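You operate a simulated robot arm through the tools that you are given. There is no shell and no other tool.

You run a simulated robot arm. Do the job below in one go: nothing can be reset, and whatever is moved stays where it is left.

Task
Rest the sieve on the yellow bowl and sift in one scoop of flour.
Fine: scoop and sieve go back where they were.

Only the result counts: the job must be done as asked and must still hold three seconds after the hand-in. Knocking over, shifting, dropping, spilling or breaking anything else fails it.

Robot
A 6-joint arm with a two-finger gripper, fixed in place. Base frame: the origin is at the foot of the arm, x ahead of it, y to its left, z up; the work surface is at about z = 900. Lengths are in mm, angles in degrees, forces in N, time in s.
Its first joint turns from -166.0 to 166.0 degrees. Payload 1.71 kg.
The TCP is the grasp point between the finger pads, 20 mm short of the fingertips. In the tool frame z runs along the fingers and y along their closing line. Largest opening 96 mm; the body of the gripper starts 113 mm behind the TCP.
Orientation is that of the tool frame in the base frame, as a unit quaternion [x, y, z, w]. With the fingers straight down and closing along the base's y, the tool's x points along the base's -x, its y along +y and its z along -z.

Tools
- The arm moves only by the tool move_arm. Its argument "steps" is one flat list of numbers, 7 for each row, row after row: the shift along the tool's x, y, z in mm, then the turn, a rotation vector about the tool's x, y, z in degrees, then the opening, from 0 (shut) to 1 (fully open). In form: [dx, dy, dz, ax, ay, az, gripper, dx, dy, dz, ax, ay, az, gripper, ...]. A call has 1 to 20 rows; each row is the pose to reach, as a shift and turn from the pose commanded when the call began, along the tool's axes at that moment. A row lasts 0.2 s, in which the tool goes at most 50 mm and 8.6 degrees; a call with a longer step from one row to the next is refused whole, and so is a gripper value outside its range. Where a pose cannot be reached the arm comes as near as it can. A force on the tool above 40 N (or 10 N above the force at the start of the call, whichever is more), or a blocked arm, ends the call early, and 0.2 s more pass. Each finger travels about 45 mm/s and halts on what it meets, pressing with about 20 N; the grip force reading is that of the motor and also rises with nothing between the fingers. The clock runs only during rows and for 0.2 s after the last one: add rows that repeat a pose to give the fingers time. It gives the time, the measured TCP pose, the force on the tool (base axes), the opening and the grip force at its end, in the units of the frame above (readings bear some noise), with the torque about the TCP (base axes, N m) and any sound that the robot's microphone picked up.
- Cameras (640 x 400 px; columns grow to the right, rows downward): "scene" is fixed at [219.7, 649.6, 1665.4]; the picture's right is [-0.80, -0.60, 0.00], its down [-0.34, 0.45, -0.83] and it looks along [0.50, -0.66, -0.56] (base axes); focal length 333 px, centre (320, 200). "wrist" rides on the gripper at [66, 14, -145] in the tool frame; the picture's right is [-0.21, 0.98, 0.00], its down [-0.88, -0.18, -0.45] and it looks along [-0.44, -0.09, 0.90] (tool axes); focal length 275 px, centre (320, 200). There is no depth. A picture from a camera that has moved, and an enlarged one, comes with that camera's place and axes in the base frame and with its lens.
- grab_frame(camera): a new picture of that camera. It takes no simulated time.
- lift_body(by): slides the trunk up (or, below 0, down) by that many mm; the arm rides with it, the base frame stays. It gives what a move gives, with no picture.
- zoom(camera, box): a new picture of the part [left, top, right, bottom] of that camera's present view, enlarged. It takes no simulated time.
- close_job(): hands the job in; it is judged then, once.

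Places have to be worked out from the pictures, the camera data and where the tool is seen. Open the gripper and draw the arm clear of the work before you hand the job in, unless the task says otherwise.

The tools are called after "Emit:" by a JSON object that holds its "fn" and its "kwargs". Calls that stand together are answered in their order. move_arm: Moves the arm, as the interface text tells. Its arguments: {"type":"object","properties":{"steps":{"type":"array","items":{"type":"number"}}},"required":["steps"]} The other tools are called the same way: lift_body (by) slides the trunk up or down; grab_frame (camera) takes a picture; zoom (camera, box) takes an enlarged picture of a part of a camera's view; close_job () hands the job in.

At the start:

```text
time_s: 0.0
eef_pos: [617.4, 17.0, 1286.6]
orientation: [0.0, 1.0, 0.0, -0.001]
contact_force: [0.1, 0.4, -0.3]
wrist_torque: [0.01, 0.02, -0.01]
width: 96.3
grasp_force: 0.2
trunk travel left (down, up): [-200.0, 190.0]
```

scene: 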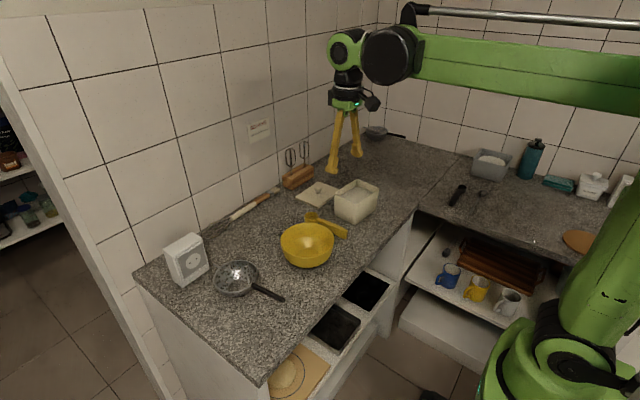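
wrist: 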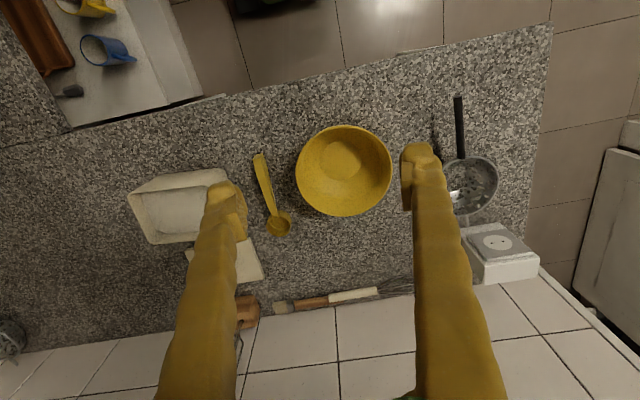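

I see the yellow bowl, a yellow scoop, a flour tub (cream box) and a sieve with a black handle on the counter. I'll zoom in on both views to work out positions before moving.

Emit:
{"fn": "zoom", "kwargs": {"camera": "scene", "box": [200, 160, 400, 310]}}

Emit:
{"fn": "zoom", "kwargs": {"camera": "wrist", "box": [100, 80, 340, 300]}}

Emit:
{"fn": "zoom", "kwargs": {"camera": "wrist", "box": [280, 80, 560, 300]}}

Emit:
{"fn": "zoom", "kwargs": {"camera": "scene", "box": [140, 210, 300, 320]}}

Emit:
{"fn": "zoom", "kwargs": {"camera": "scene", "box": [280, 160, 400, 250]}}

```text
2.67 times, centred on (300, 235) of scene
camera zoom: at [219.7, 649.6, 1665.4], right [-0.8, -0.6, 0.0], down [-0.34, 0.45, -0.83], along [0.5, -0.66, -0.56], focal length 887 px, centre (373, 107)
```

zoom: 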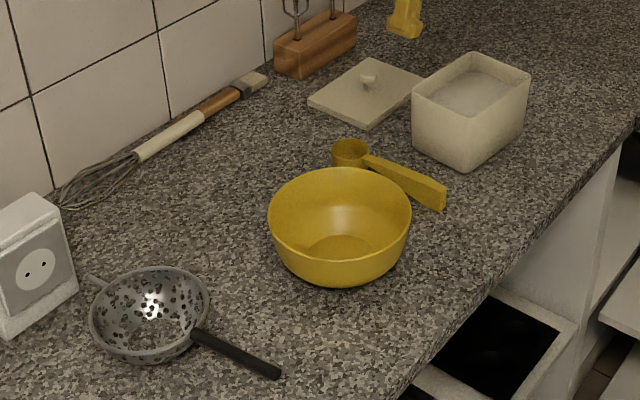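

```text
1.82 times, centred on (220, 190) of wrist
camera zoom: at [552.9, 30.9, 1432.1], right [0.21, 0.98, 0.0], down [0.88, -0.18, 0.44], along [0.43, -0.09, -0.9], focal length 500 px, centre (502, 218)
```

zoom: 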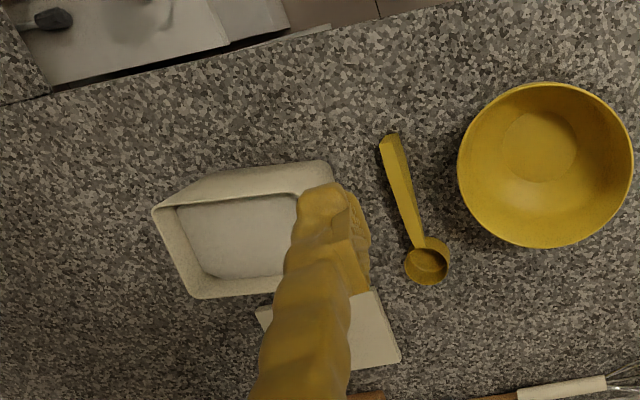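

```text
1.82 times, centred on (420, 190) of wrist
camera zoom: at [552.9, 30.9, 1432.1], right [0.21, 0.98, 0.0], down [0.88, -0.18, 0.44], along [0.43, -0.09, -0.9], focal length 500 px, centre (138, 218)
```

zoom: 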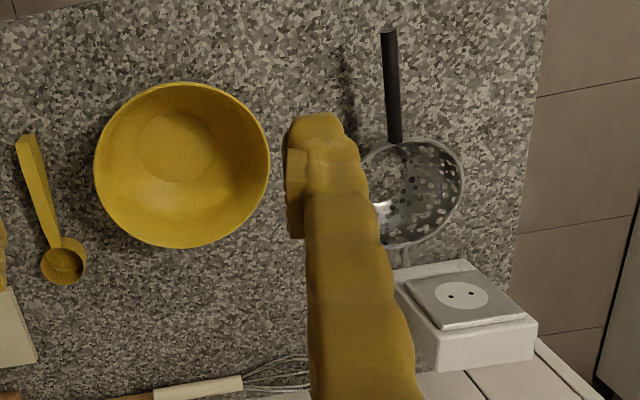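

```text
3.64 times, centred on (220, 265) of scene
camera zoom: at [219.7, 649.6, 1665.4], right [-0.8, -0.6, 0.0], down [-0.34, 0.45, -0.83], along [0.5, -0.66, -0.56], focal length 1210 px, centre (684, -36)
```

zoom: 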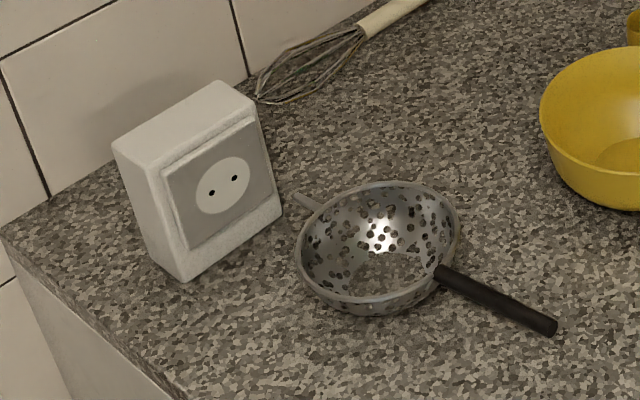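

```text
4.44 times, centred on (340, 205) of scene
camera zoom: at [219.7, 649.6, 1665.4], right [-0.8, -0.6, 0.0], down [-0.34, 0.45, -0.83], along [0.5, -0.66, -0.56], focal length 1478 px, centre (231, 178)
```

zoom: 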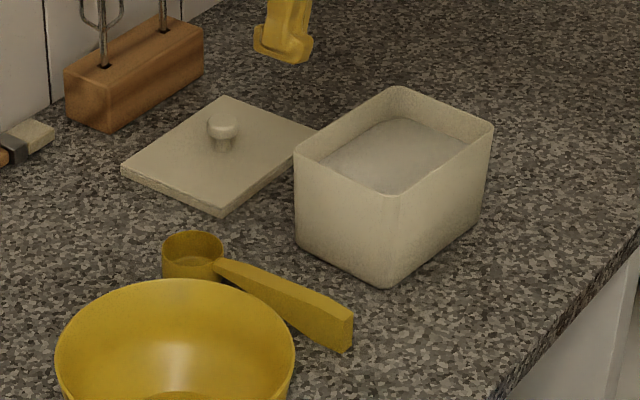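

The bowl sits near (726, 40), the sieve near (813, 268) with its handle along -x at z≈950, the scoop near y=-115, and the tub near (752, -288). I'll check the remaining objects in the scene view, then move the wrist camera above the sieve for better measurements.

Emit:
{"fn": "zoom", "kwargs": {"camera": "scene", "box": [440, 130, 640, 260]}}

Emit:
{"fn": "move_arm", "kwargs": {"steps": [-23.5, 30, 22.7, 0, 0, 0, 1, -47, 60, 45.5, 0, 0, 0, 1, -70.5, 90, 60, 0, 0, 0, 1, -94, 120, 75, 0, 0, 0, 1, -117, 150, 90, 0, 0, 0, 1, -140, 180, 100, 0, 0, 0, 1, -165, 210, 110, 0, 0, 0, 1, -188, 240, 120, 0, 0, 0, 1, -188, 240, 120, 0, 0, 0, 1]}}

Emit:
{"fn": "grab_frame", "kwargs": {"camera": "wrist"}}

```text
3.08 times, centred on (540, 195) of scene
camera zoom: at [219.7, 649.6, 1665.4], right [-0.8, -0.6, 0.0], down [-0.34, 0.45, -0.83], along [0.5, -0.66, -0.56], focal length 1024 px, centre (-357, 215)
```

zoom: 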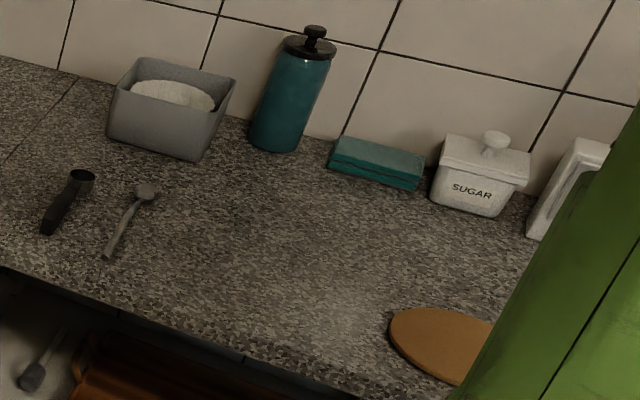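

```text
time_s: 2.0
eef_pos: [790.2, 257.7, 1176.2]
orientation: [0.0, 1.0, 0.0, 0.006]
contact_force: [0.5, 0.4, -0.6]
wrist_torque: [-0.04, 0.08, 0.01]
width: 96.1
grasp_force: 0.0
trunk travel left (down, up): [-200.0, 190.0]
```

```text
taken
camera wrist: at [722.4, 270.7, 1320.7], right [0.21, 0.98, 0.0], down [0.87, -0.18, 0.46], along [0.45, -0.09, -0.89], focal length 275 px, centre (320, 200)
```

wrist: 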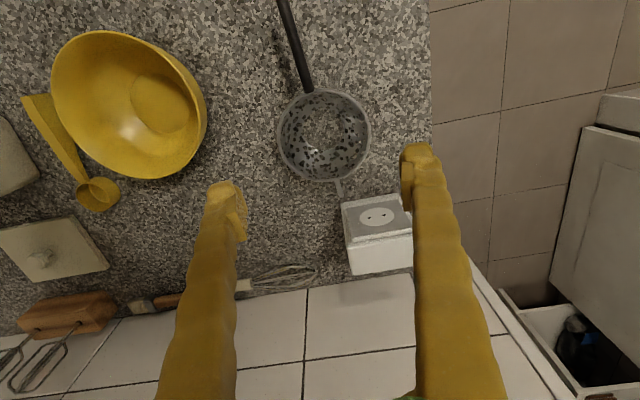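

The sieve and its short ear are now clear. I'll zoom in on the sieve, the bowl, the wall label and the other tub so I pick the right flour.

Emit:
{"fn": "zoom", "kwargs": {"camera": "wrist", "box": [240, 0, 440, 220]}}

Emit:
{"fn": "zoom", "kwargs": {"camera": "wrist", "box": [10, 10, 230, 220]}}

Emit:
{"fn": "zoom", "kwargs": {"camera": "scene", "box": [235, 105, 285, 155]}}

Emit:
{"fn": "zoom", "kwargs": {"camera": "scene", "box": [440, 135, 530, 210]}}

Emit:
{"fn": "zoom", "kwargs": {"camera": "scene", "box": [325, 170, 385, 230]}}

```text
1.82 times, centred on (340, 110) of wrist
camera zoom: at [722.4, 270.7, 1320.7], right [0.21, 0.98, 0.0], down [0.87, -0.18, 0.46], along [0.45, -0.09, -0.89], focal length 500 px, centre (284, 364)
```

zoom: 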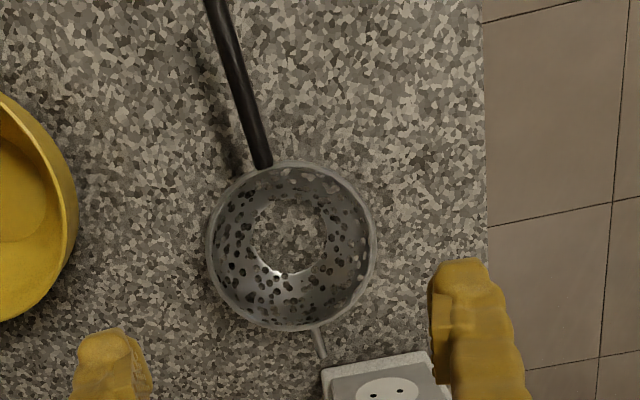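

```text
1.90 times, centred on (120, 115) of wrist
camera zoom: at [722.4, 270.7, 1320.7], right [0.21, 0.98, 0.0], down [0.87, -0.18, 0.46], along [0.45, -0.09, -0.89], focal length 524 px, centre (701, 362)
```

zoom: 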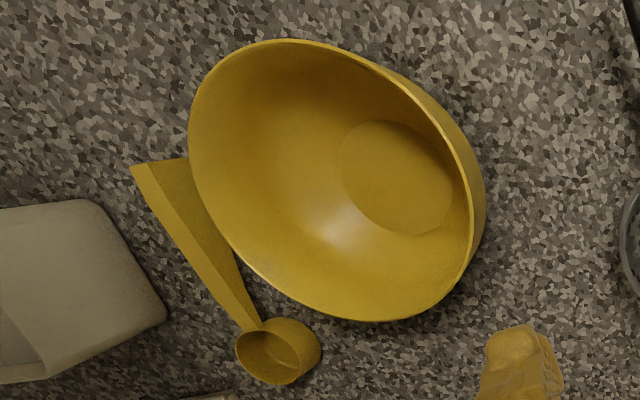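

```text
8.00 times, centred on (260, 130) of scene
camera zoom: at [219.7, 649.6, 1665.4], right [-0.8, -0.6, 0.0], down [-0.34, 0.45, -0.83], along [0.5, -0.66, -0.56], focal length 2661 px, centre (800, 760)
```

zoom: 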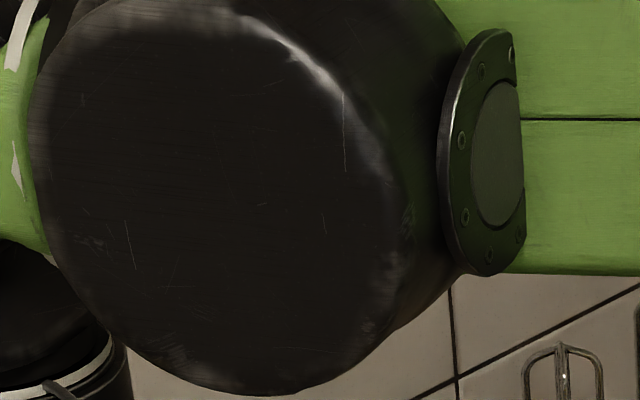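

```text
5.33 times, centred on (485, 172) of scene
camera zoom: at [219.7, 649.6, 1665.4], right [-0.8, -0.6, 0.0], down [-0.34, 0.45, -0.83], along [0.5, -0.66, -0.56], focal length 1774 px, centre (-560, 347)
```

zoom: 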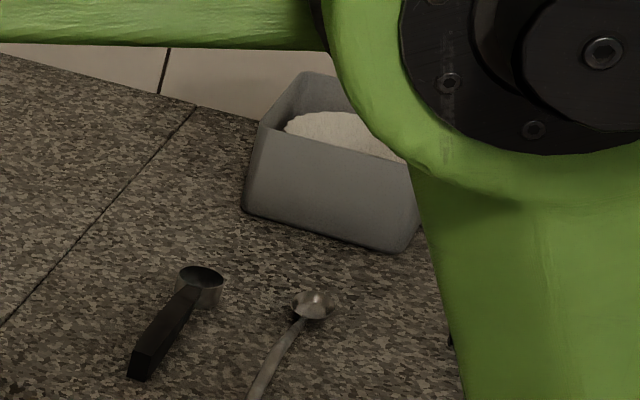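

```text
6.67 times, centred on (355, 200) of scene
camera zoom: at [219.7, 649.6, 1665.4], right [-0.8, -0.6, 0.0], down [-0.34, 0.45, -0.83], along [0.5, -0.66, -0.56], focal length 2218 px, centre (87, 200)
```

zoom: 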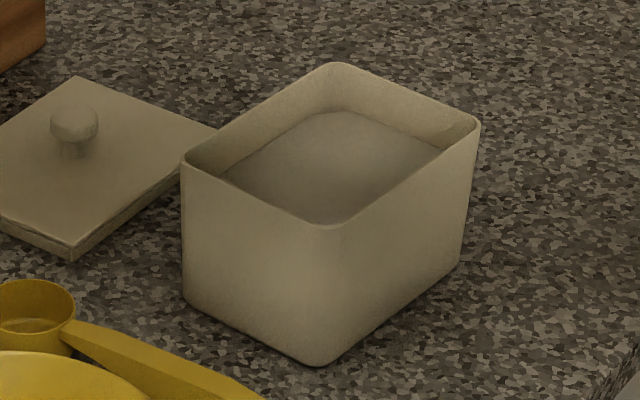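

The sieve measures about 126 mm across, with a ~30 mm ear and its rim at z≈950. There are two powder tubs, so I'll move the arm toward the scoop and cream tub to look closer and to clear the wall note for reading.

Emit:
{"fn": "move_arm", "kwargs": {"steps": [10, -45, -4, 0, 0, 0, 1, 20, -90, -8, 0, 0, 0, 1, 30, -135, -12, 0, 0, 0, 1, 40, -180, -16, 0, 0, 0, 1, 50, -225, -20, 0, 0, 0, 1, 60, -270, -24, 0, 0, 0, 1, 70, -315, -28, 0, 0, 0, 1, 80, -360, -32, 0, 0, 0, 1, 90, -405, -34, 0, 0, 0, 1, 90, -405, -34, 0, 0, 0, 1]}}

Emit:
{"fn": "grab_frame", "kwargs": {"camera": "wrist"}}

Emit:
{"fn": "grab_frame", "kwargs": {"camera": "scene"}}

```text
time_s: 4.2
eef_pos: [697.6, -149.0, 1210.7]
orientation: [0.0, 1.0, 0.0, 0.007]
contact_force: [0.0, -1.2, 0.3]
wrist_torque: [0.04, 0.01, 0.02]
width: 96.1
grasp_force: 0.0
trunk travel left (down, up): [-200.0, 190.0]
```

```text
taken
camera wrist: at [630.2, -135.2, 1355.5], right [0.21, 0.98, 0.0], down [0.87, -0.18, 0.46], along [0.45, -0.09, -0.89], focal length 275 px, centre (320, 200)
```

wrist: 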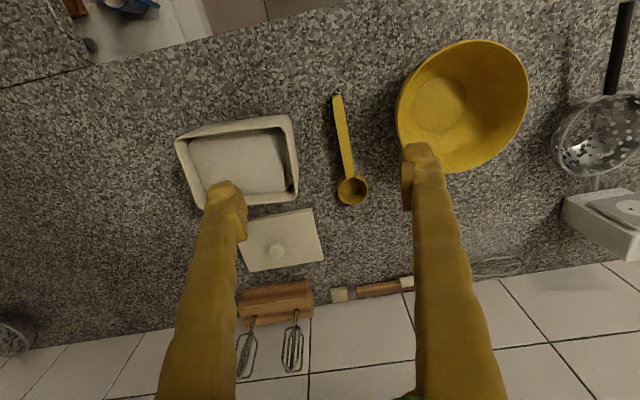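

```text
taken
```

scene: 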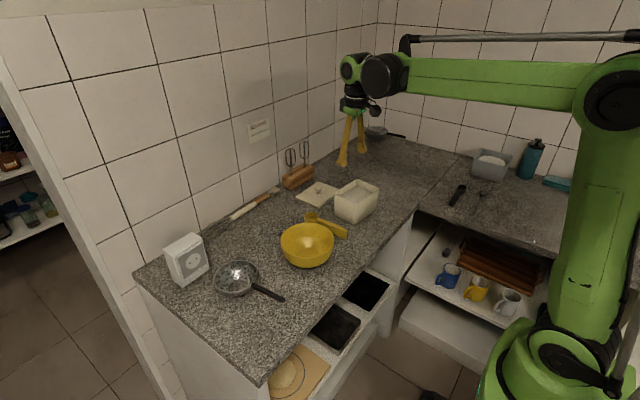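

I'll read the wall note now that it is unobstructed, and zoom on the tub, the scoop, and the other object in the back corner.

Emit:
{"fn": "zoom", "kwargs": {"camera": "scene", "box": [240, 115, 280, 145]}}

Emit:
{"fn": "zoom", "kwargs": {"camera": "scene", "box": [350, 110, 430, 160]}}

Emit:
{"fn": "zoom", "kwargs": {"camera": "wrist", "box": [160, 80, 400, 230]}}

Emit:
{"fn": "zoom", "kwargs": {"camera": "scene", "box": [440, 130, 560, 210]}}

Emit:
{"fn": "zoom", "kwargs": {"camera": "wrist", "box": [380, 20, 640, 200]}}

```text
13.33 times, centred on (260, 130) of scene
camera zoom: at [219.7, 649.6, 1665.4], right [-0.8, -0.6, 0.0], down [-0.34, 0.45, -0.83], along [0.5, -0.66, -0.56], focal length 4435 px, centre (1120, 1133)
```

zoom: 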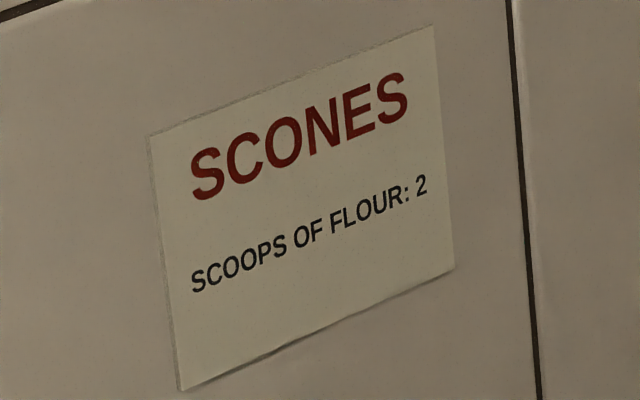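

```text
8.00 times, centred on (390, 135) of scene
camera zoom: at [219.7, 649.6, 1665.4], right [-0.8, -0.6, 0.0], down [-0.34, 0.45, -0.83], along [0.5, -0.66, -0.56], focal length 2661 px, centre (-240, 720)
```

zoom: 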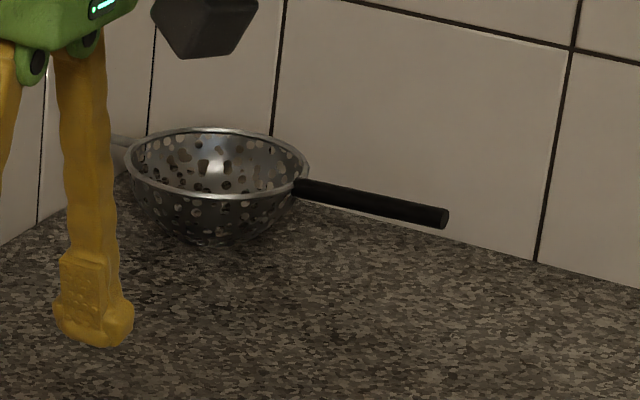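

```text
2.67 times, centred on (280, 155) of wrist
camera zoom: at [630.2, -135.2, 1355.5], right [0.21, 0.98, 0.0], down [0.87, -0.18, 0.46], along [0.45, -0.09, -0.89], focal length 734 px, centre (427, 320)
```

zoom: 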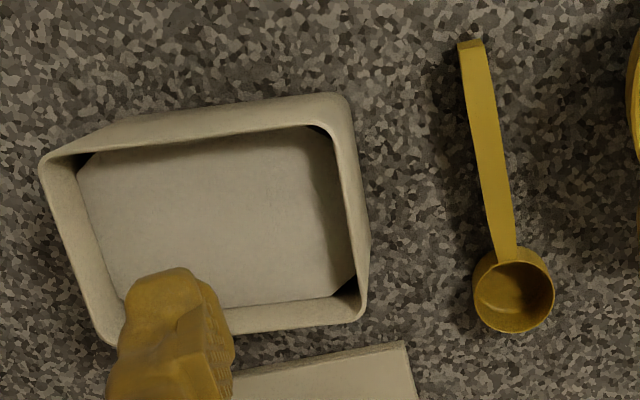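

```text
5.00 times, centred on (500, 170) of scene
camera zoom: at [219.7, 649.6, 1665.4], right [-0.8, -0.6, 0.0], down [-0.34, 0.45, -0.83], along [0.5, -0.66, -0.56], focal length 1663 px, centre (-580, 350)
```

zoom: 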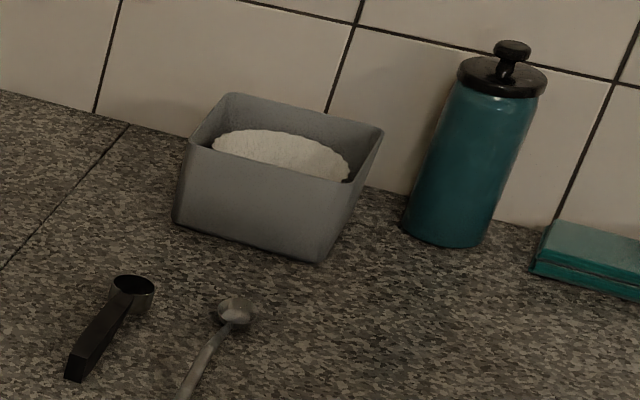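

```text
2.22 times, centred on (510, 110) of wrist
camera zoom: at [630.2, -135.2, 1355.5], right [0.21, 0.98, 0.0], down [0.87, -0.18, 0.46], along [0.45, -0.09, -0.89], focal length 612 px, centre (-102, 400)
```

zoom: 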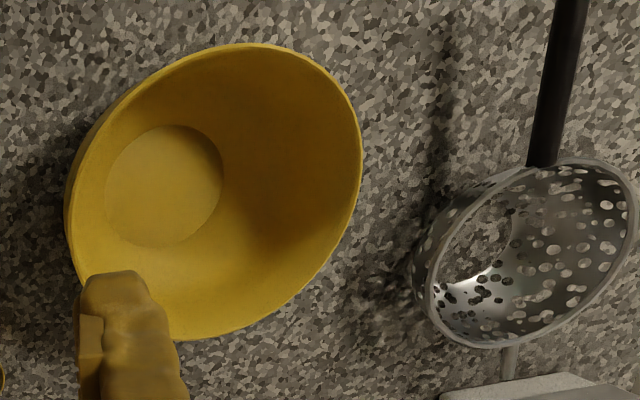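

The note is for a different recipe; the task asks for one scoop. The second sieve and tub are out of reach, so I'll use the near sieve, cream tub and yellow scoop. I'll go lower over the scoop to measure its handle and cup.

Emit:
{"fn": "move_arm", "kwargs": {"steps": [-15, 12, 40, 0, 0, 0, 1, -30, 25, 80, 0, 0, 0, 1, -40, 34, 125, 0, 0, 0, 1, -40, 34, 125, 0, 0, 0, 1]}}

Emit:
{"fn": "grab_frame", "kwargs": {"camera": "wrist"}}

Emit:
{"fn": "zoom", "kwargs": {"camera": "wrist", "box": [240, 40, 400, 240]}}

Emit:
{"fn": "zoom", "kwargs": {"camera": "scene", "box": [295, 195, 355, 245]}}

```text
time_s: 5.2
eef_pos: [740.4, -112.8, 1084.7]
orientation: [0.001, 1.0, 0.001, 0.007]
contact_force: [0.2, 0.5, 0.3]
wrist_torque: [-0.02, 0.0, 0.03]
width: 96.1
grasp_force: 0.0
trunk travel left (down, up): [-200.0, 190.0]
```

```text
taken
camera wrist: at [673.1, -99.8, 1229.6], right [0.21, 0.98, 0.0], down [0.87, -0.18, 0.46], along [0.45, -0.09, -0.89], focal length 275 px, centre (320, 200)
```

wrist: 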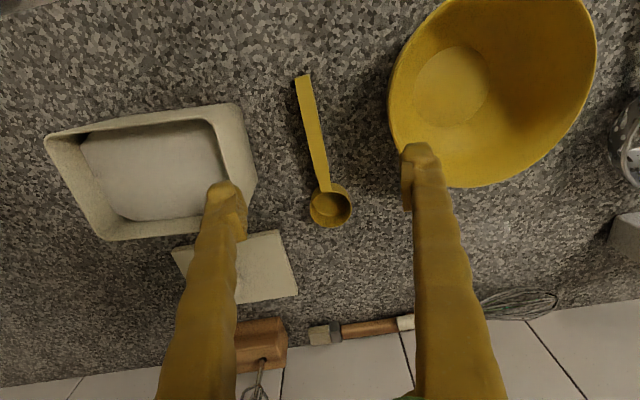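

```text
2.00 times, centred on (320, 140) of wrist
camera zoom: at [673.1, -99.8, 1229.6], right [0.21, 0.98, 0.0], down [0.87, -0.18, 0.46], along [0.45, -0.09, -0.89], focal length 551 px, centre (320, 320)
```

zoom: 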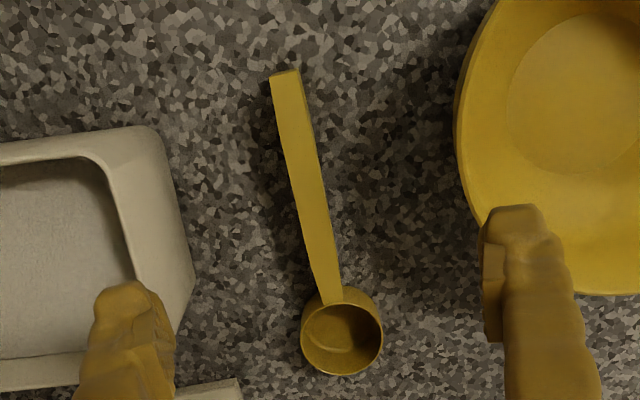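

```text
8.00 times, centred on (325, 220) of scene
camera zoom: at [219.7, 649.6, 1665.4], right [-0.8, -0.6, 0.0], down [-0.34, 0.45, -0.83], along [0.5, -0.66, -0.56], focal length 2661 px, centre (280, 40)
```

zoom: 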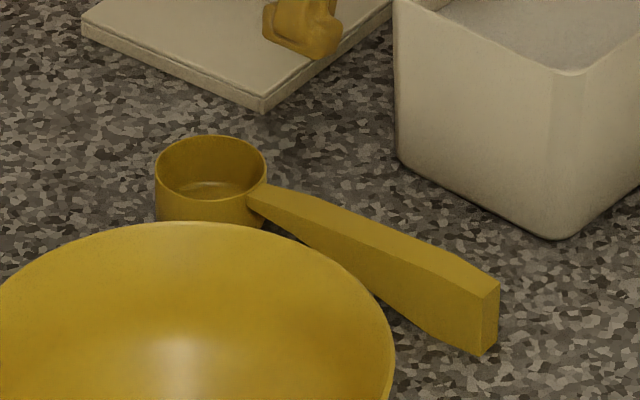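

The scoop lies along x at y≈-118: handle end at x≈685 (about 36 mm deep there and standing on the counter), cup centre at x≈838, 50 mm wide, rim at z≈928. Next I'll look straight onto the bowl to fix its rim.

Emit:
{"fn": "move_arm", "kwargs": {"steps": [4, 37, -24, 0, 0, 0, 1, 8, 74, -48, 0, 0, 0, 1, 12, 111, -72, 0, 0, 0, 1, 15, 148, -95, 0, 0, 0, 1, 15, 148, -95, 0, 0, 0, 1]}}

Emit:
{"fn": "grab_frame", "kwargs": {"camera": "wrist"}}

Emit:
{"fn": "zoom", "kwargs": {"camera": "wrist", "box": [230, 30, 430, 230]}}

Emit:
{"fn": "zoom", "kwargs": {"camera": "scene", "box": [265, 200, 355, 280]}}

Emit:
{"fn": "zoom", "kwargs": {"camera": "scene", "box": [200, 245, 300, 310]}}

```text
time_s: 6.4
eef_pos: [722.9, 35.6, 1181.3]
orientation: [0.0, 1.0, 0.0, 0.007]
contact_force: [-0.6, -0.3, 0.8]
wrist_torque: [-0.04, 0.02, 0.01]
width: 96.1
grasp_force: 0.0
trunk travel left (down, up): [-200.0, 190.0]
```

```text
taken
camera wrist: at [656.3, 48.6, 1325.9], right [0.21, 0.98, 0.0], down [0.87, -0.18, 0.46], along [0.45, -0.09, -0.89], focal length 275 px, centre (320, 200)
```

wrist: 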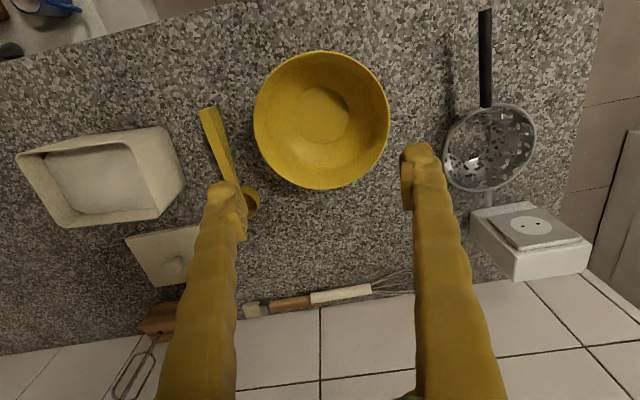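

```text
2.00 times, centred on (330, 130) of wrist
camera zoom: at [656.3, 48.6, 1325.9], right [0.21, 0.98, 0.0], down [0.87, -0.18, 0.46], along [0.45, -0.09, -0.89], focal length 551 px, centre (300, 340)
```

zoom: 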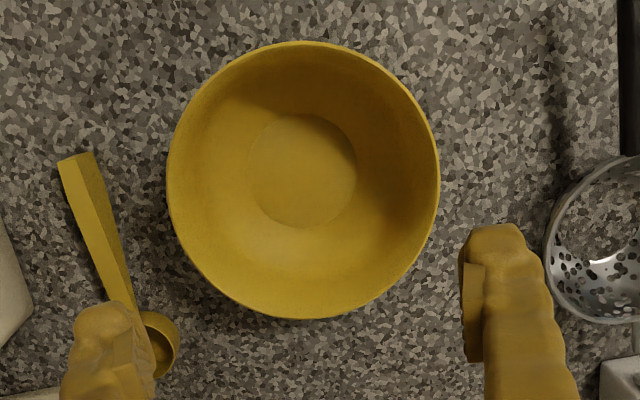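

```text
5.00 times, centred on (310, 240) of scene
camera zoom: at [219.7, 649.6, 1665.4], right [-0.8, -0.6, 0.0], down [-0.34, 0.45, -0.83], along [0.5, -0.66, -0.56], focal length 1663 px, centre (370, 0)
```

zoom: 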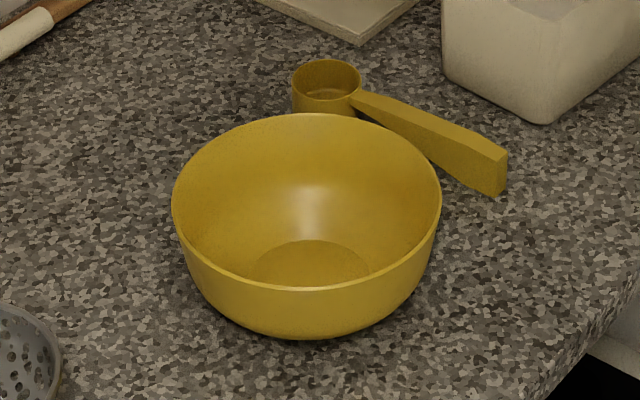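

```text
6.15 times, centred on (250, 278) of scene
camera zoom: at [219.7, 649.6, 1665.4], right [-0.8, -0.6, 0.0], down [-0.34, 0.45, -0.83], along [0.5, -0.66, -0.56], focal length 2047 px, centre (751, -277)
```

zoom: 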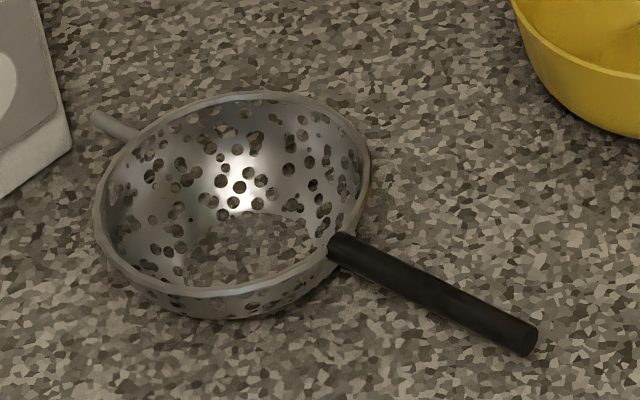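

Refined estimates: bowl centre ≈ (734, 36.5), rim z ≈ 975, radius ≈ 86. Sieve centre ≈ (820, 257.5), rim and handle at z ≈ 945, handle end at (650, 244.5), ear tip near x = 912. I'll move to a pre-grasp pose above the sieve handle, yawed about 5°.

Emit:
{"fn": "move_arm", "kwargs": {"steps": [5, 36, 28, 0, 0.2, -1, 1, 10, 72, 56, 0, 0.4, -2, 1, 15, 108, 85, 0, 0.6, -3, 1, 20, 143, 113, 0, 0.8, -4, 1, 25, 178, 142, 0, 0.8, -5, 1, 29.4, 212, 170.6, 0, 0.8, -5, 1, 29.4, 212, 170.6, 0, 0.8, -5, 1]}}

Emit:
{"fn": "grab_frame", "kwargs": {"camera": "wrist"}}

Emit:
{"fn": "zoom", "kwargs": {"camera": "scene", "box": [180, 200, 320, 310]}}

```text
time_s: 8.0
eef_pos: [697.3, 246.2, 1007.5]
orientation: [-0.044, 0.999, -0.001, 0.0]
contact_force: [-0.9, -0.4, -0.4]
wrist_torque: [-0.02, -0.01, 0.0]
width: 96.1
grasp_force: 0.1
trunk travel left (down, up): [-200.0, 190.0]
```

```text
taken
camera wrist: at [631.0, 254.4, 1154.3], right [0.12, 0.99, 0.0], down [0.89, -0.11, 0.44], along [0.44, -0.05, -0.9], focal length 275 px, centre (320, 200)
```

wrist: 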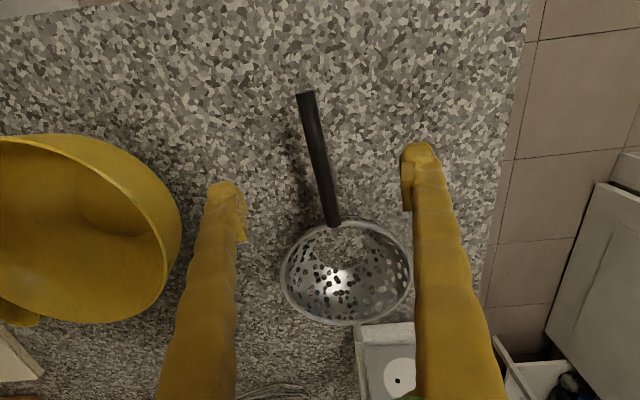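

```text
3.64 times, centred on (250, 255) of scene
camera zoom: at [219.7, 649.6, 1665.4], right [-0.8, -0.6, 0.0], down [-0.34, 0.45, -0.83], along [0.5, -0.66, -0.56], focal length 1210 px, centre (574, 0)
```

zoom: 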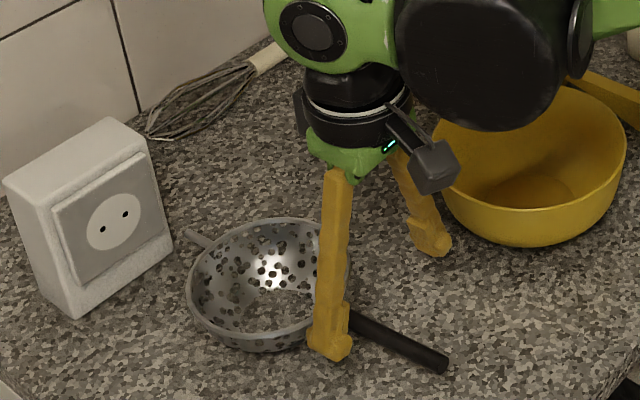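

The handle runs right through the middle of the open fingers (y≈247 at x=697). I'll descend to z≈945 and close gently on the handle.

Emit:
{"fn": "move_arm", "kwargs": {"steps": [0, 0, 30, 0, 0, 0, 0.7, 0, 0.5, 62.5, 0, 0, 0, 0.5, 0, 0.5, 62.5, 0, 0, 0, 0.4, 0, 0.5, 62.5, 0, 0, 0, 0.2, 0, 0.5, 62.5, 0, 0, 0, 0, 0, 0.5, 62.5, 0, 0, 0, 0, 0, 0.5, 62.5, 0, 0, 0, 0, 0, 0.5, 62.5, 0, 0, 0, 0]}}

Emit:
{"fn": "grab_frame", "kwargs": {"camera": "wrist"}}

Emit:
{"fn": "zoom", "kwargs": {"camera": "scene", "box": [180, 200, 320, 310]}}

```text
time_s: 9.8
eef_pos: [696.8, 246.8, 946.1]
orientation: [-0.044, 0.999, 0.0, 0.001]
contact_force: [-0.6, -0.8, 0.3]
wrist_torque: [-0.02, 0.13, 0.02]
width: 8.5
grasp_force: 19.7
trunk travel left (down, up): [-200.0, 190.0]
```

```text
taken
camera wrist: at [630.9, 254.2, 1092.2], right [0.12, 0.99, 0.0], down [0.89, -0.11, 0.44], along [0.44, -0.05, -0.9], focal length 275 px, centre (320, 200)
```

wrist: 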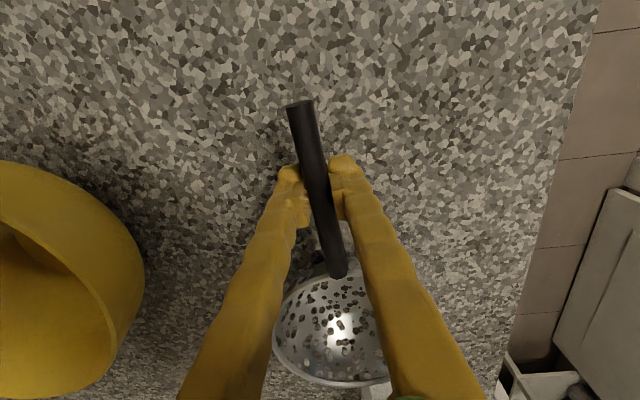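

```text
3.64 times, centred on (250, 255) of scene
camera zoom: at [219.7, 649.6, 1665.4], right [-0.8, -0.6, 0.0], down [-0.34, 0.45, -0.83], along [0.5, -0.66, -0.56], focal length 1210 px, centre (574, 0)
```

zoom: 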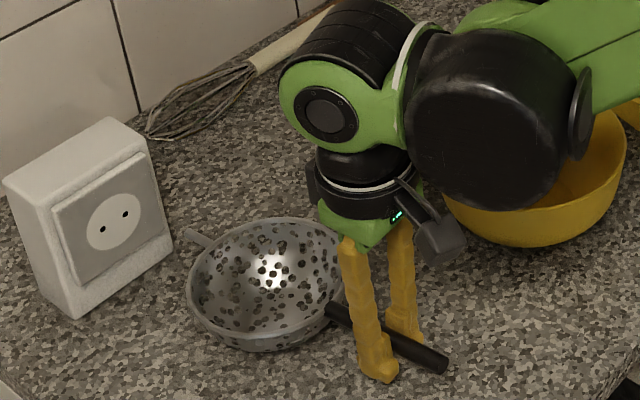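

The gripper closed at 8.5 mm with about 20 N on the handle. I'll zoom in to check that the handle really sits between the pads before lifting.

Emit:
{"fn": "zoom", "kwargs": {"camera": "wrist", "box": [260, 80, 380, 240]}}

Emit:
{"fn": "zoom", "kwargs": {"camera": "scene", "box": [255, 265, 315, 310]}}

```text
2.50 times, centred on (320, 160) of wrist
camera zoom: at [630.9, 254.2, 1092.2], right [0.12, 0.99, 0.0], down [0.89, -0.11, 0.44], along [0.44, -0.05, -0.9], focal length 688 px, centre (320, 300)
```

zoom: 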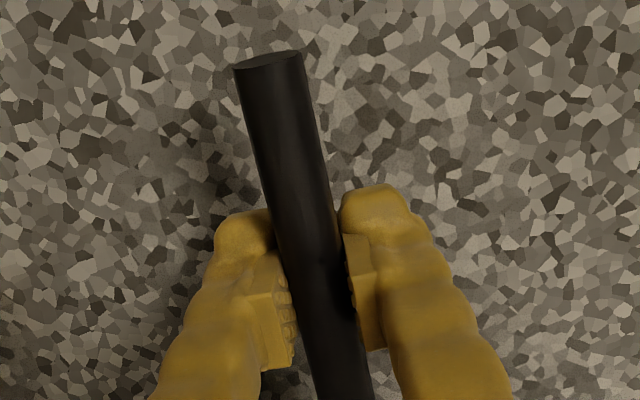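

```text
8.89 times, centred on (285, 288) of scene
camera zoom: at [219.7, 649.6, 1665.4], right [-0.8, -0.6, 0.0], down [-0.34, 0.45, -0.83], along [0.5, -0.66, -0.56], focal length 2957 px, centre (631, -578)
```

zoom: 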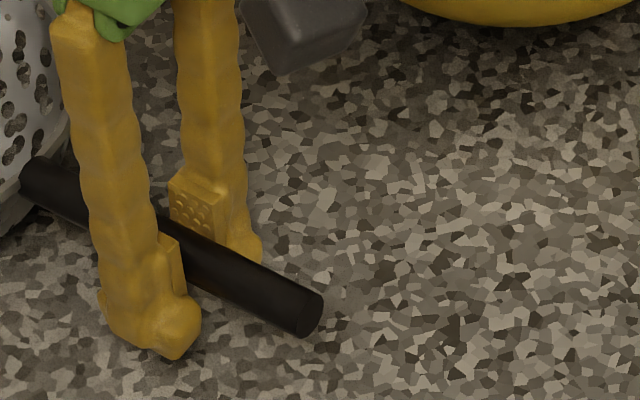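

The handle is held between both pads. I'll lift it 20 mm slowly and check that it comes up cleanly.

Emit:
{"fn": "move_arm", "kwargs": {"steps": [0, 0, -7, 0, 0, 0, 0, 0, 0, -14, 0, 0, 0, 0, 0, 0, -20, 0, 0, 0, 0, 0, 0, -20, 0, 0, 0, 0]}}

Emit:
{"fn": "zoom", "kwargs": {"camera": "scene", "box": [180, 200, 320, 310]}}

Emit:
{"fn": "grab_frame", "kwargs": {"camera": "wrist"}}

```text
time_s: 10.8
eef_pos: [696.9, 247.5, 967.5]
orientation: [-0.044, 0.999, 0.001, -0.001]
contact_force: [0.3, 0.6, 0.7]
wrist_torque: [-0.03, 0.13, 0.01]
width: 11.7
grasp_force: 19.5
trunk travel left (down, up): [-200.0, 190.0]
```

```text
3.64 times, centred on (250, 255) of scene
camera zoom: at [219.7, 649.6, 1665.4], right [-0.8, -0.6, 0.0], down [-0.34, 0.45, -0.83], along [0.5, -0.66, -0.56], focal length 1210 px, centre (574, 0)
```

zoom: 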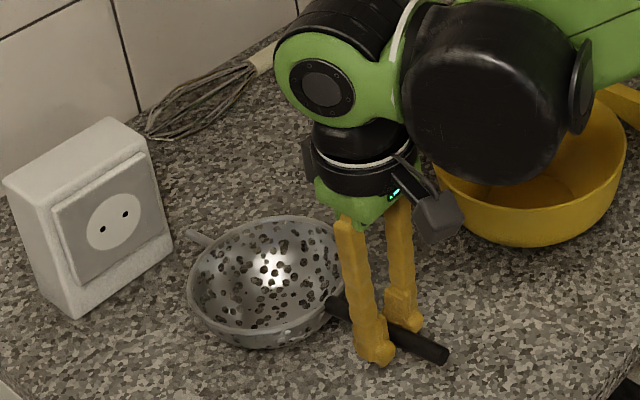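

```text
taken
camera wrist: at [630.7, 254.4, 1112.8], right [0.12, 0.99, 0.0], down [0.89, -0.11, 0.44], along [0.44, -0.05, -0.9], focal length 275 px, centre (320, 200)
```

wrist: 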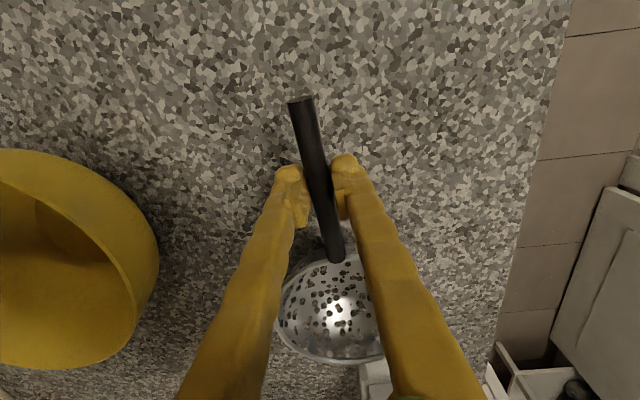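

The fingers rose about 21 mm but the sieve barely did, so the handle seems to have slipped between the pads. I'll zoom in to see where it sits now.

Emit:
{"fn": "zoom", "kwargs": {"camera": "scene", "box": [255, 265, 315, 310]}}

Emit:
{"fn": "zoom", "kwargs": {"camera": "wrist", "box": [260, 80, 380, 240]}}

Emit:
{"fn": "zoom", "kwargs": {"camera": "scene", "box": [200, 245, 300, 310]}}

```text
8.89 times, centred on (285, 288) of scene
camera zoom: at [219.7, 649.6, 1665.4], right [-0.8, -0.6, 0.0], down [-0.34, 0.45, -0.83], along [0.5, -0.66, -0.56], focal length 2957 px, centre (631, -578)
```

zoom: 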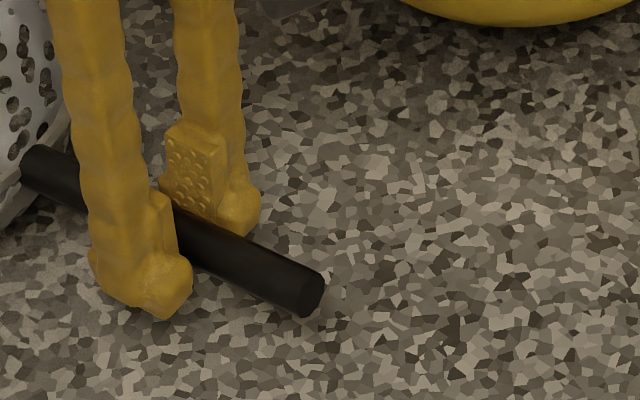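

```text
2.50 times, centred on (320, 160) of wrist
camera zoom: at [630.7, 254.4, 1112.8], right [0.12, 0.99, 0.0], down [0.89, -0.11, 0.44], along [0.44, -0.05, -0.9], focal length 688 px, centre (320, 300)
```

zoom: 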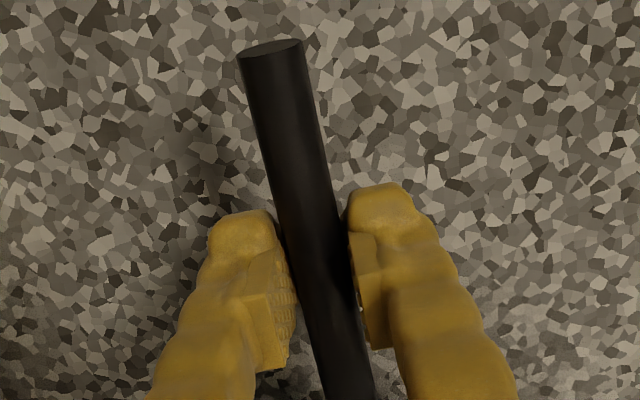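

```text
6.15 times, centred on (250, 278) of scene
camera zoom: at [219.7, 649.6, 1665.4], right [-0.8, -0.6, 0.0], down [-0.34, 0.45, -0.83], along [0.5, -0.66, -0.56], focal length 2047 px, centre (751, -277)
```

zoom: 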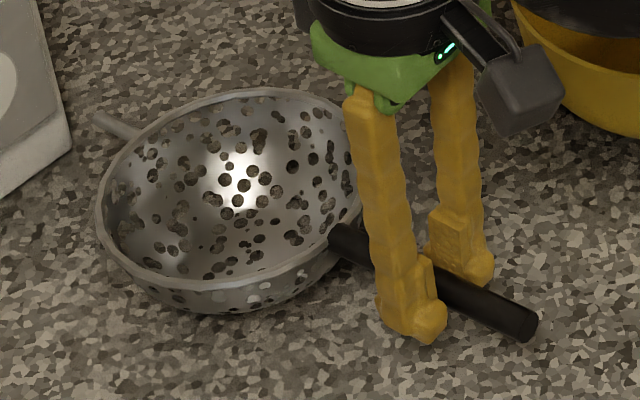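

The handle slid down to the fingertips; my grip was too high on it. I'll set the sieve back down, open slightly, go about 35 mm lower, and regrip so the handle sits higher on the pads.

Emit:
{"fn": "move_arm", "kwargs": {"steps": [0, 0, 4, 0, 0, 0, 0, 0, 0, 7, 0, 0, 0, 0, 0, 0, 7, 0, 0, 0, 0.2, 0, 0, 7, 0, 0, 0, 0.4, 0, 0, 7, 0, 0, 0, 0.4, 0, 0, 7, 0, 0, 0, 0.4, 0, 0, 20, 0, 0, 0, 0.4, 0, 0, 36, 0, 0, 0, 0.4, 0, 0, 36, 0, 0, 0, 0.4]}}

Emit:
{"fn": "zoom", "kwargs": {"camera": "scene", "box": [200, 245, 320, 320]}}

Emit:
{"fn": "zoom", "kwargs": {"camera": "wrist", "box": [230, 60, 410, 260]}}

```text
time_s: 12.8
eef_pos: [697.7, 245.5, 931.4]
orientation: [-0.043, 0.999, 0.0, -0.001]
contact_force: [-0.7, 0.5, -0.2]
wrist_torque: [-0.02, 0.01, 0.0]
width: 38.4
grasp_force: 0.1
trunk travel left (down, up): [-200.0, 190.0]
```

```text
5.33 times, centred on (260, 282) of scene
camera zoom: at [219.7, 649.6, 1665.4], right [-0.8, -0.6, 0.0], down [-0.34, 0.45, -0.83], along [0.5, -0.66, -0.56], focal length 1774 px, centre (640, -240)
```

zoom: 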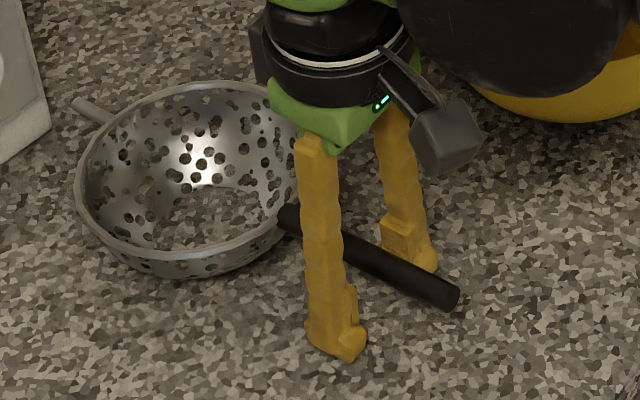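

```text
2.00 times, centred on (320, 160) of wrist
camera zoom: at [630.6, 254.5, 1077.0], right [0.12, 0.99, 0.0], down [0.89, -0.11, 0.44], along [0.44, -0.05, -0.9], focal length 551 px, centre (320, 280)
```

zoom: 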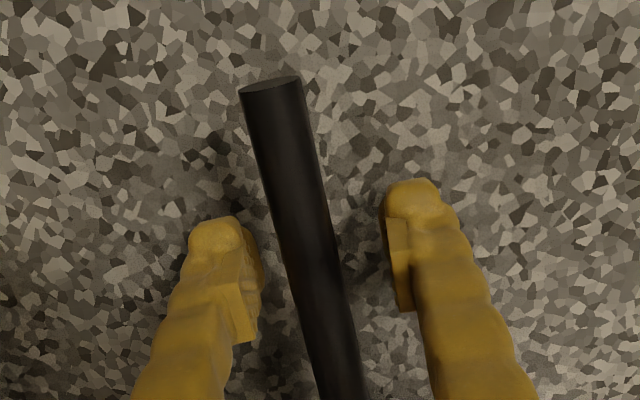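

Lowered onto the counter, the sieve is back upright as before and the handle now sits higher between the pads. I'll close again and try a small lift.

Emit:
{"fn": "move_arm", "kwargs": {"steps": [0, 0, 0, 0, 0, 0, 0.2, 0, 0, 0, 0, 0, 0, 0, 0, 0, 0, 0, 0, 0, 0, 0, 0, 0, 0, 0, 0, 0, 0, 0, 0, 0, 0, 0, 0, 0, 0, -4, 0, 0, 0, 0, 0, 0, -8, 0, 0, 0, 0, 0, 0, -12, 0, 0, 0, 0, 0, 0, -16, 0, 0, 0, 0, 0, 0, -20, 0, 0, 0, 0, 0, 0, -20, 0, 0, 0, 0]}}

Emit:
{"fn": "zoom", "kwargs": {"camera": "scene", "box": [200, 245, 320, 320]}}

Emit:
{"fn": "zoom", "kwargs": {"camera": "wrist", "box": [230, 60, 410, 260]}}

```text
time_s: 15.2
eef_pos: [696.7, 247.1, 951.9]
orientation: [-0.043, 0.999, 0.0, -0.001]
contact_force: [0.2, -0.1, -1.9]
wrist_torque: [0.01, 0.12, -0.01]
width: 6.4
grasp_force: 19.8
trunk travel left (down, up): [-200.0, 190.0]
```

```text
5.33 times, centred on (260, 282) of scene
camera zoom: at [219.7, 649.6, 1665.4], right [-0.8, -0.6, 0.0], down [-0.34, 0.45, -0.83], along [0.5, -0.66, -0.56], focal length 1774 px, centre (640, -240)
```

zoom: 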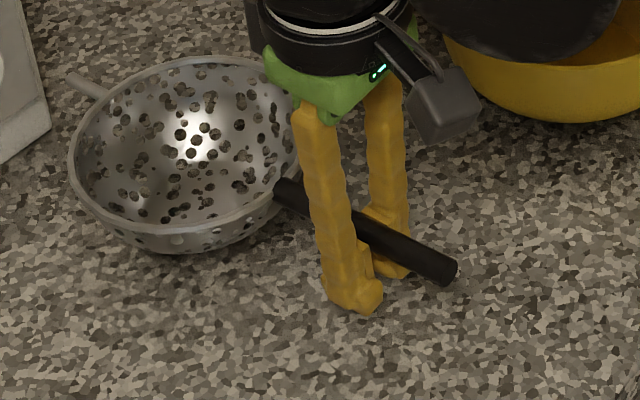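

```text
2.00 times, centred on (320, 160) of wrist
camera zoom: at [630.3, 254.5, 1096.7], right [0.12, 0.99, 0.0], down [0.89, -0.11, 0.44], along [0.44, -0.05, -0.9], focal length 551 px, centre (320, 280)
```

zoom: 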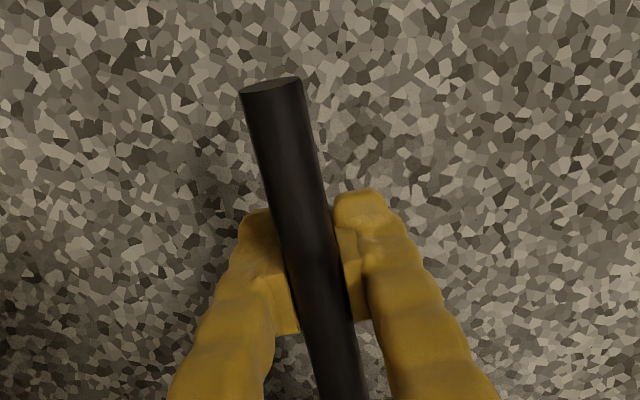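

The sieve is lifted now with no slip, and its perforated bottom is visible and intact. I'll raise it another 85 mm.

Emit:
{"fn": "move_arm", "kwargs": {"steps": [0, 0, -8, 0, 0, 0, 0, 0, 0, -18, 0, 0, 0, 0, 0, 0, -29, 0, 0, 0, 0, 0, 0, -40, 0, 0, 0, 0, 0, 0, -51, 0, 0, 0, 0, 0, 0, -62, 0, 0, 0, 0, 0, 0, -73, 0, 0, 0, 0, 0, 0, -81, 0, 0, 0, 0, 0, 0, -85, 0, 0, 0, 0, 0, 0, -85, 0, 0, 0, 0]}}

Emit:
{"fn": "grab_frame", "kwargs": {"camera": "scene"}}

Emit:
{"fn": "grab_frame", "kwargs": {"camera": "wrist"}}

Emit:
{"fn": "zoom", "kwargs": {"camera": "wrist", "box": [230, 60, 410, 260]}}

Emit:
{"fn": "zoom", "kwargs": {"camera": "scene", "box": [190, 210, 340, 310]}}

```text
time_s: 17.4
eef_pos: [697.1, 246.4, 1035.2]
orientation: [-0.044, 0.999, 0.0, 0.0]
contact_force: [0.8, 0.1, -0.6]
wrist_torque: [-0.03, 0.12, 0.03]
width: 6.6
grasp_force: 20.1
trunk travel left (down, up): [-200.0, 190.0]
```

```text
taken
```

scene: 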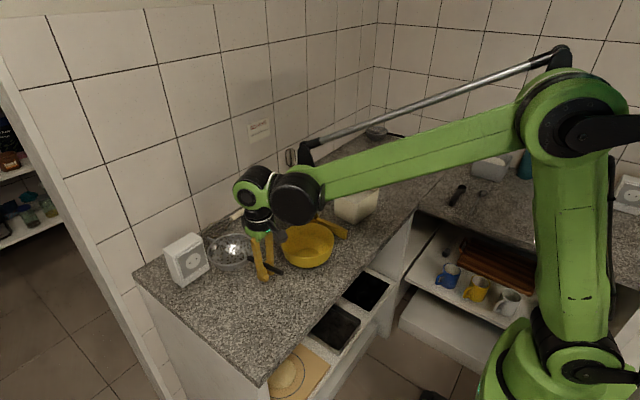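

```text
taken
camera wrist: at [630.5, 254.7, 1181.9], right [0.12, 0.99, 0.0], down [0.89, -0.11, 0.44], along [0.44, -0.05, -0.9], focal length 275 px, centre (320, 200)
```

wrist: 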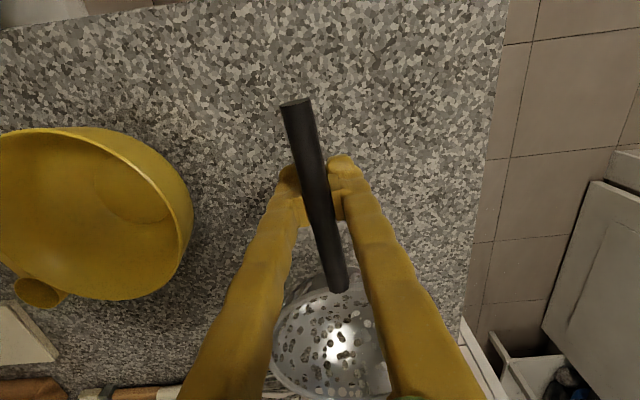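

```text
2.00 times, centred on (320, 160) of wrist
camera zoom: at [630.5, 254.7, 1181.9], right [0.12, 0.99, 0.0], down [0.89, -0.11, 0.44], along [0.44, -0.05, -0.9], focal length 551 px, centre (320, 280)
```

zoom: 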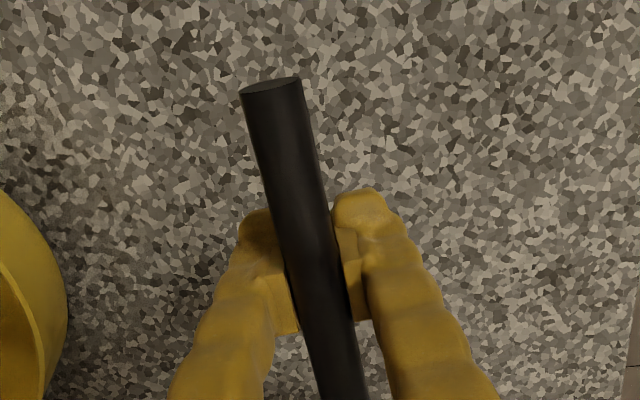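

```text
4.00 times, centred on (265, 260) of scene
camera zoom: at [219.7, 649.6, 1665.4], right [-0.8, -0.6, 0.0], down [-0.34, 0.45, -0.83], along [0.5, -0.66, -0.56], focal length 1331 px, centre (540, -40)
```

zoom: 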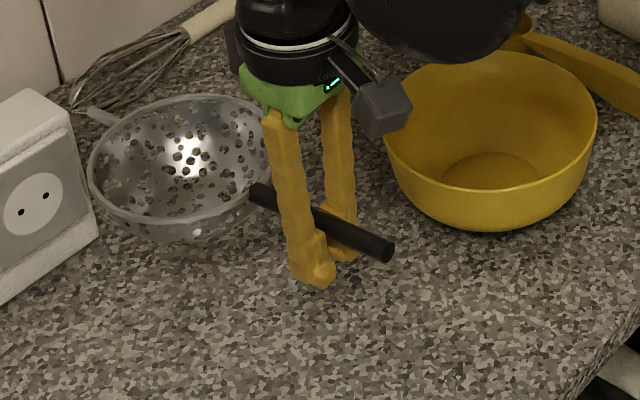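

The sieve hangs level and steady with its handle at z≈1049. Now I'll carry it gently over the bowl, shifting (-80, -220) and keeping its bottom above the rim.

Emit:
{"fn": "move_arm", "kwargs": {"steps": [4, -8.5, 0, 0, 0, 0, 0, 11, -23.6, 0, 0, 0, 0, 0, 20, -43, 0, 0, 0, 0, 0, 30, -64.4, 0, 0, 0, 0, 0, 40, -85.8, 0, 0, 0, 0, 0, 50, -107.3, 0, 0, 0, 0, 0, 60, -128.7, 0, 0, 0, 0, 0, 70, -150.2, 0, 0, 0, 0, 0, 80, -171.6, 0, 0, 0, 0, 0, 88, -188.8, 0, 0, 0, 0, 0, 95, -203.8, 0, 0, 0, 0, 0, 99.1, -212.6, 0, 0, 0, 0, 0, 99.1, -212.6, 0, 0, 0, 0, 0]}}

Emit:
{"fn": "grab_frame", "kwargs": {"camera": "wrist"}}

Emit:
{"fn": "zoom", "kwargs": {"camera": "scene", "box": [240, 180, 380, 290]}}

```text
time_s: 20.2
eef_pos: [615.7, 26.6, 1035.6]
orientation: [-0.043, 0.999, 0.0, 0.0]
contact_force: [0.2, 0.3, -0.9]
wrist_torque: [-0.01, 0.15, 0.01]
width: 6.6
grasp_force: 19.4
trunk travel left (down, up): [-200.0, 190.0]
```

```text
taken
camera wrist: at [549.9, 34.2, 1181.9], right [0.12, 0.99, 0.0], down [0.89, -0.11, 0.44], along [0.44, -0.05, -0.9], focal length 275 px, centre (320, 200)
```

wrist: 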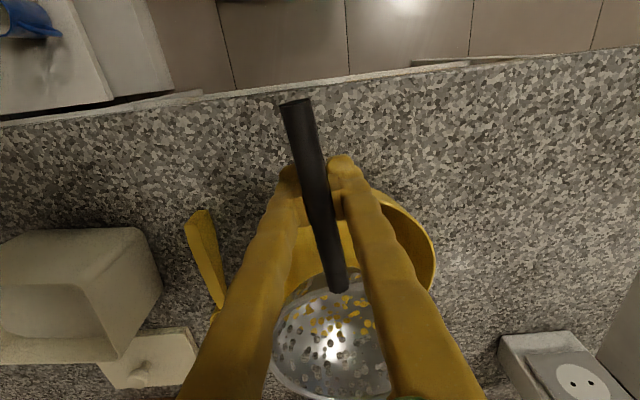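

```text
3.64 times, centred on (310, 235) of scene
camera zoom: at [219.7, 649.6, 1665.4], right [-0.8, -0.6, 0.0], down [-0.34, 0.45, -0.83], along [0.5, -0.66, -0.56], focal length 1210 px, centre (356, 73)
```

zoom: 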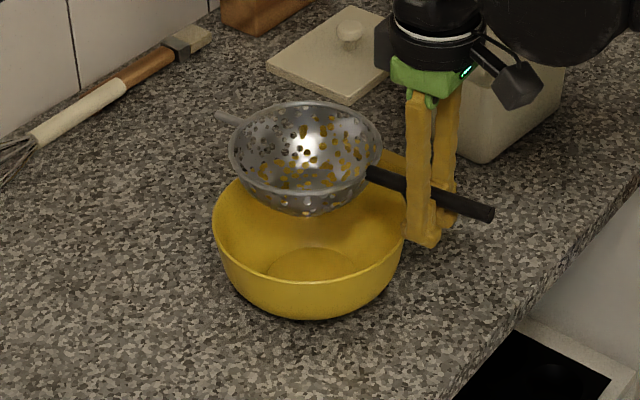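

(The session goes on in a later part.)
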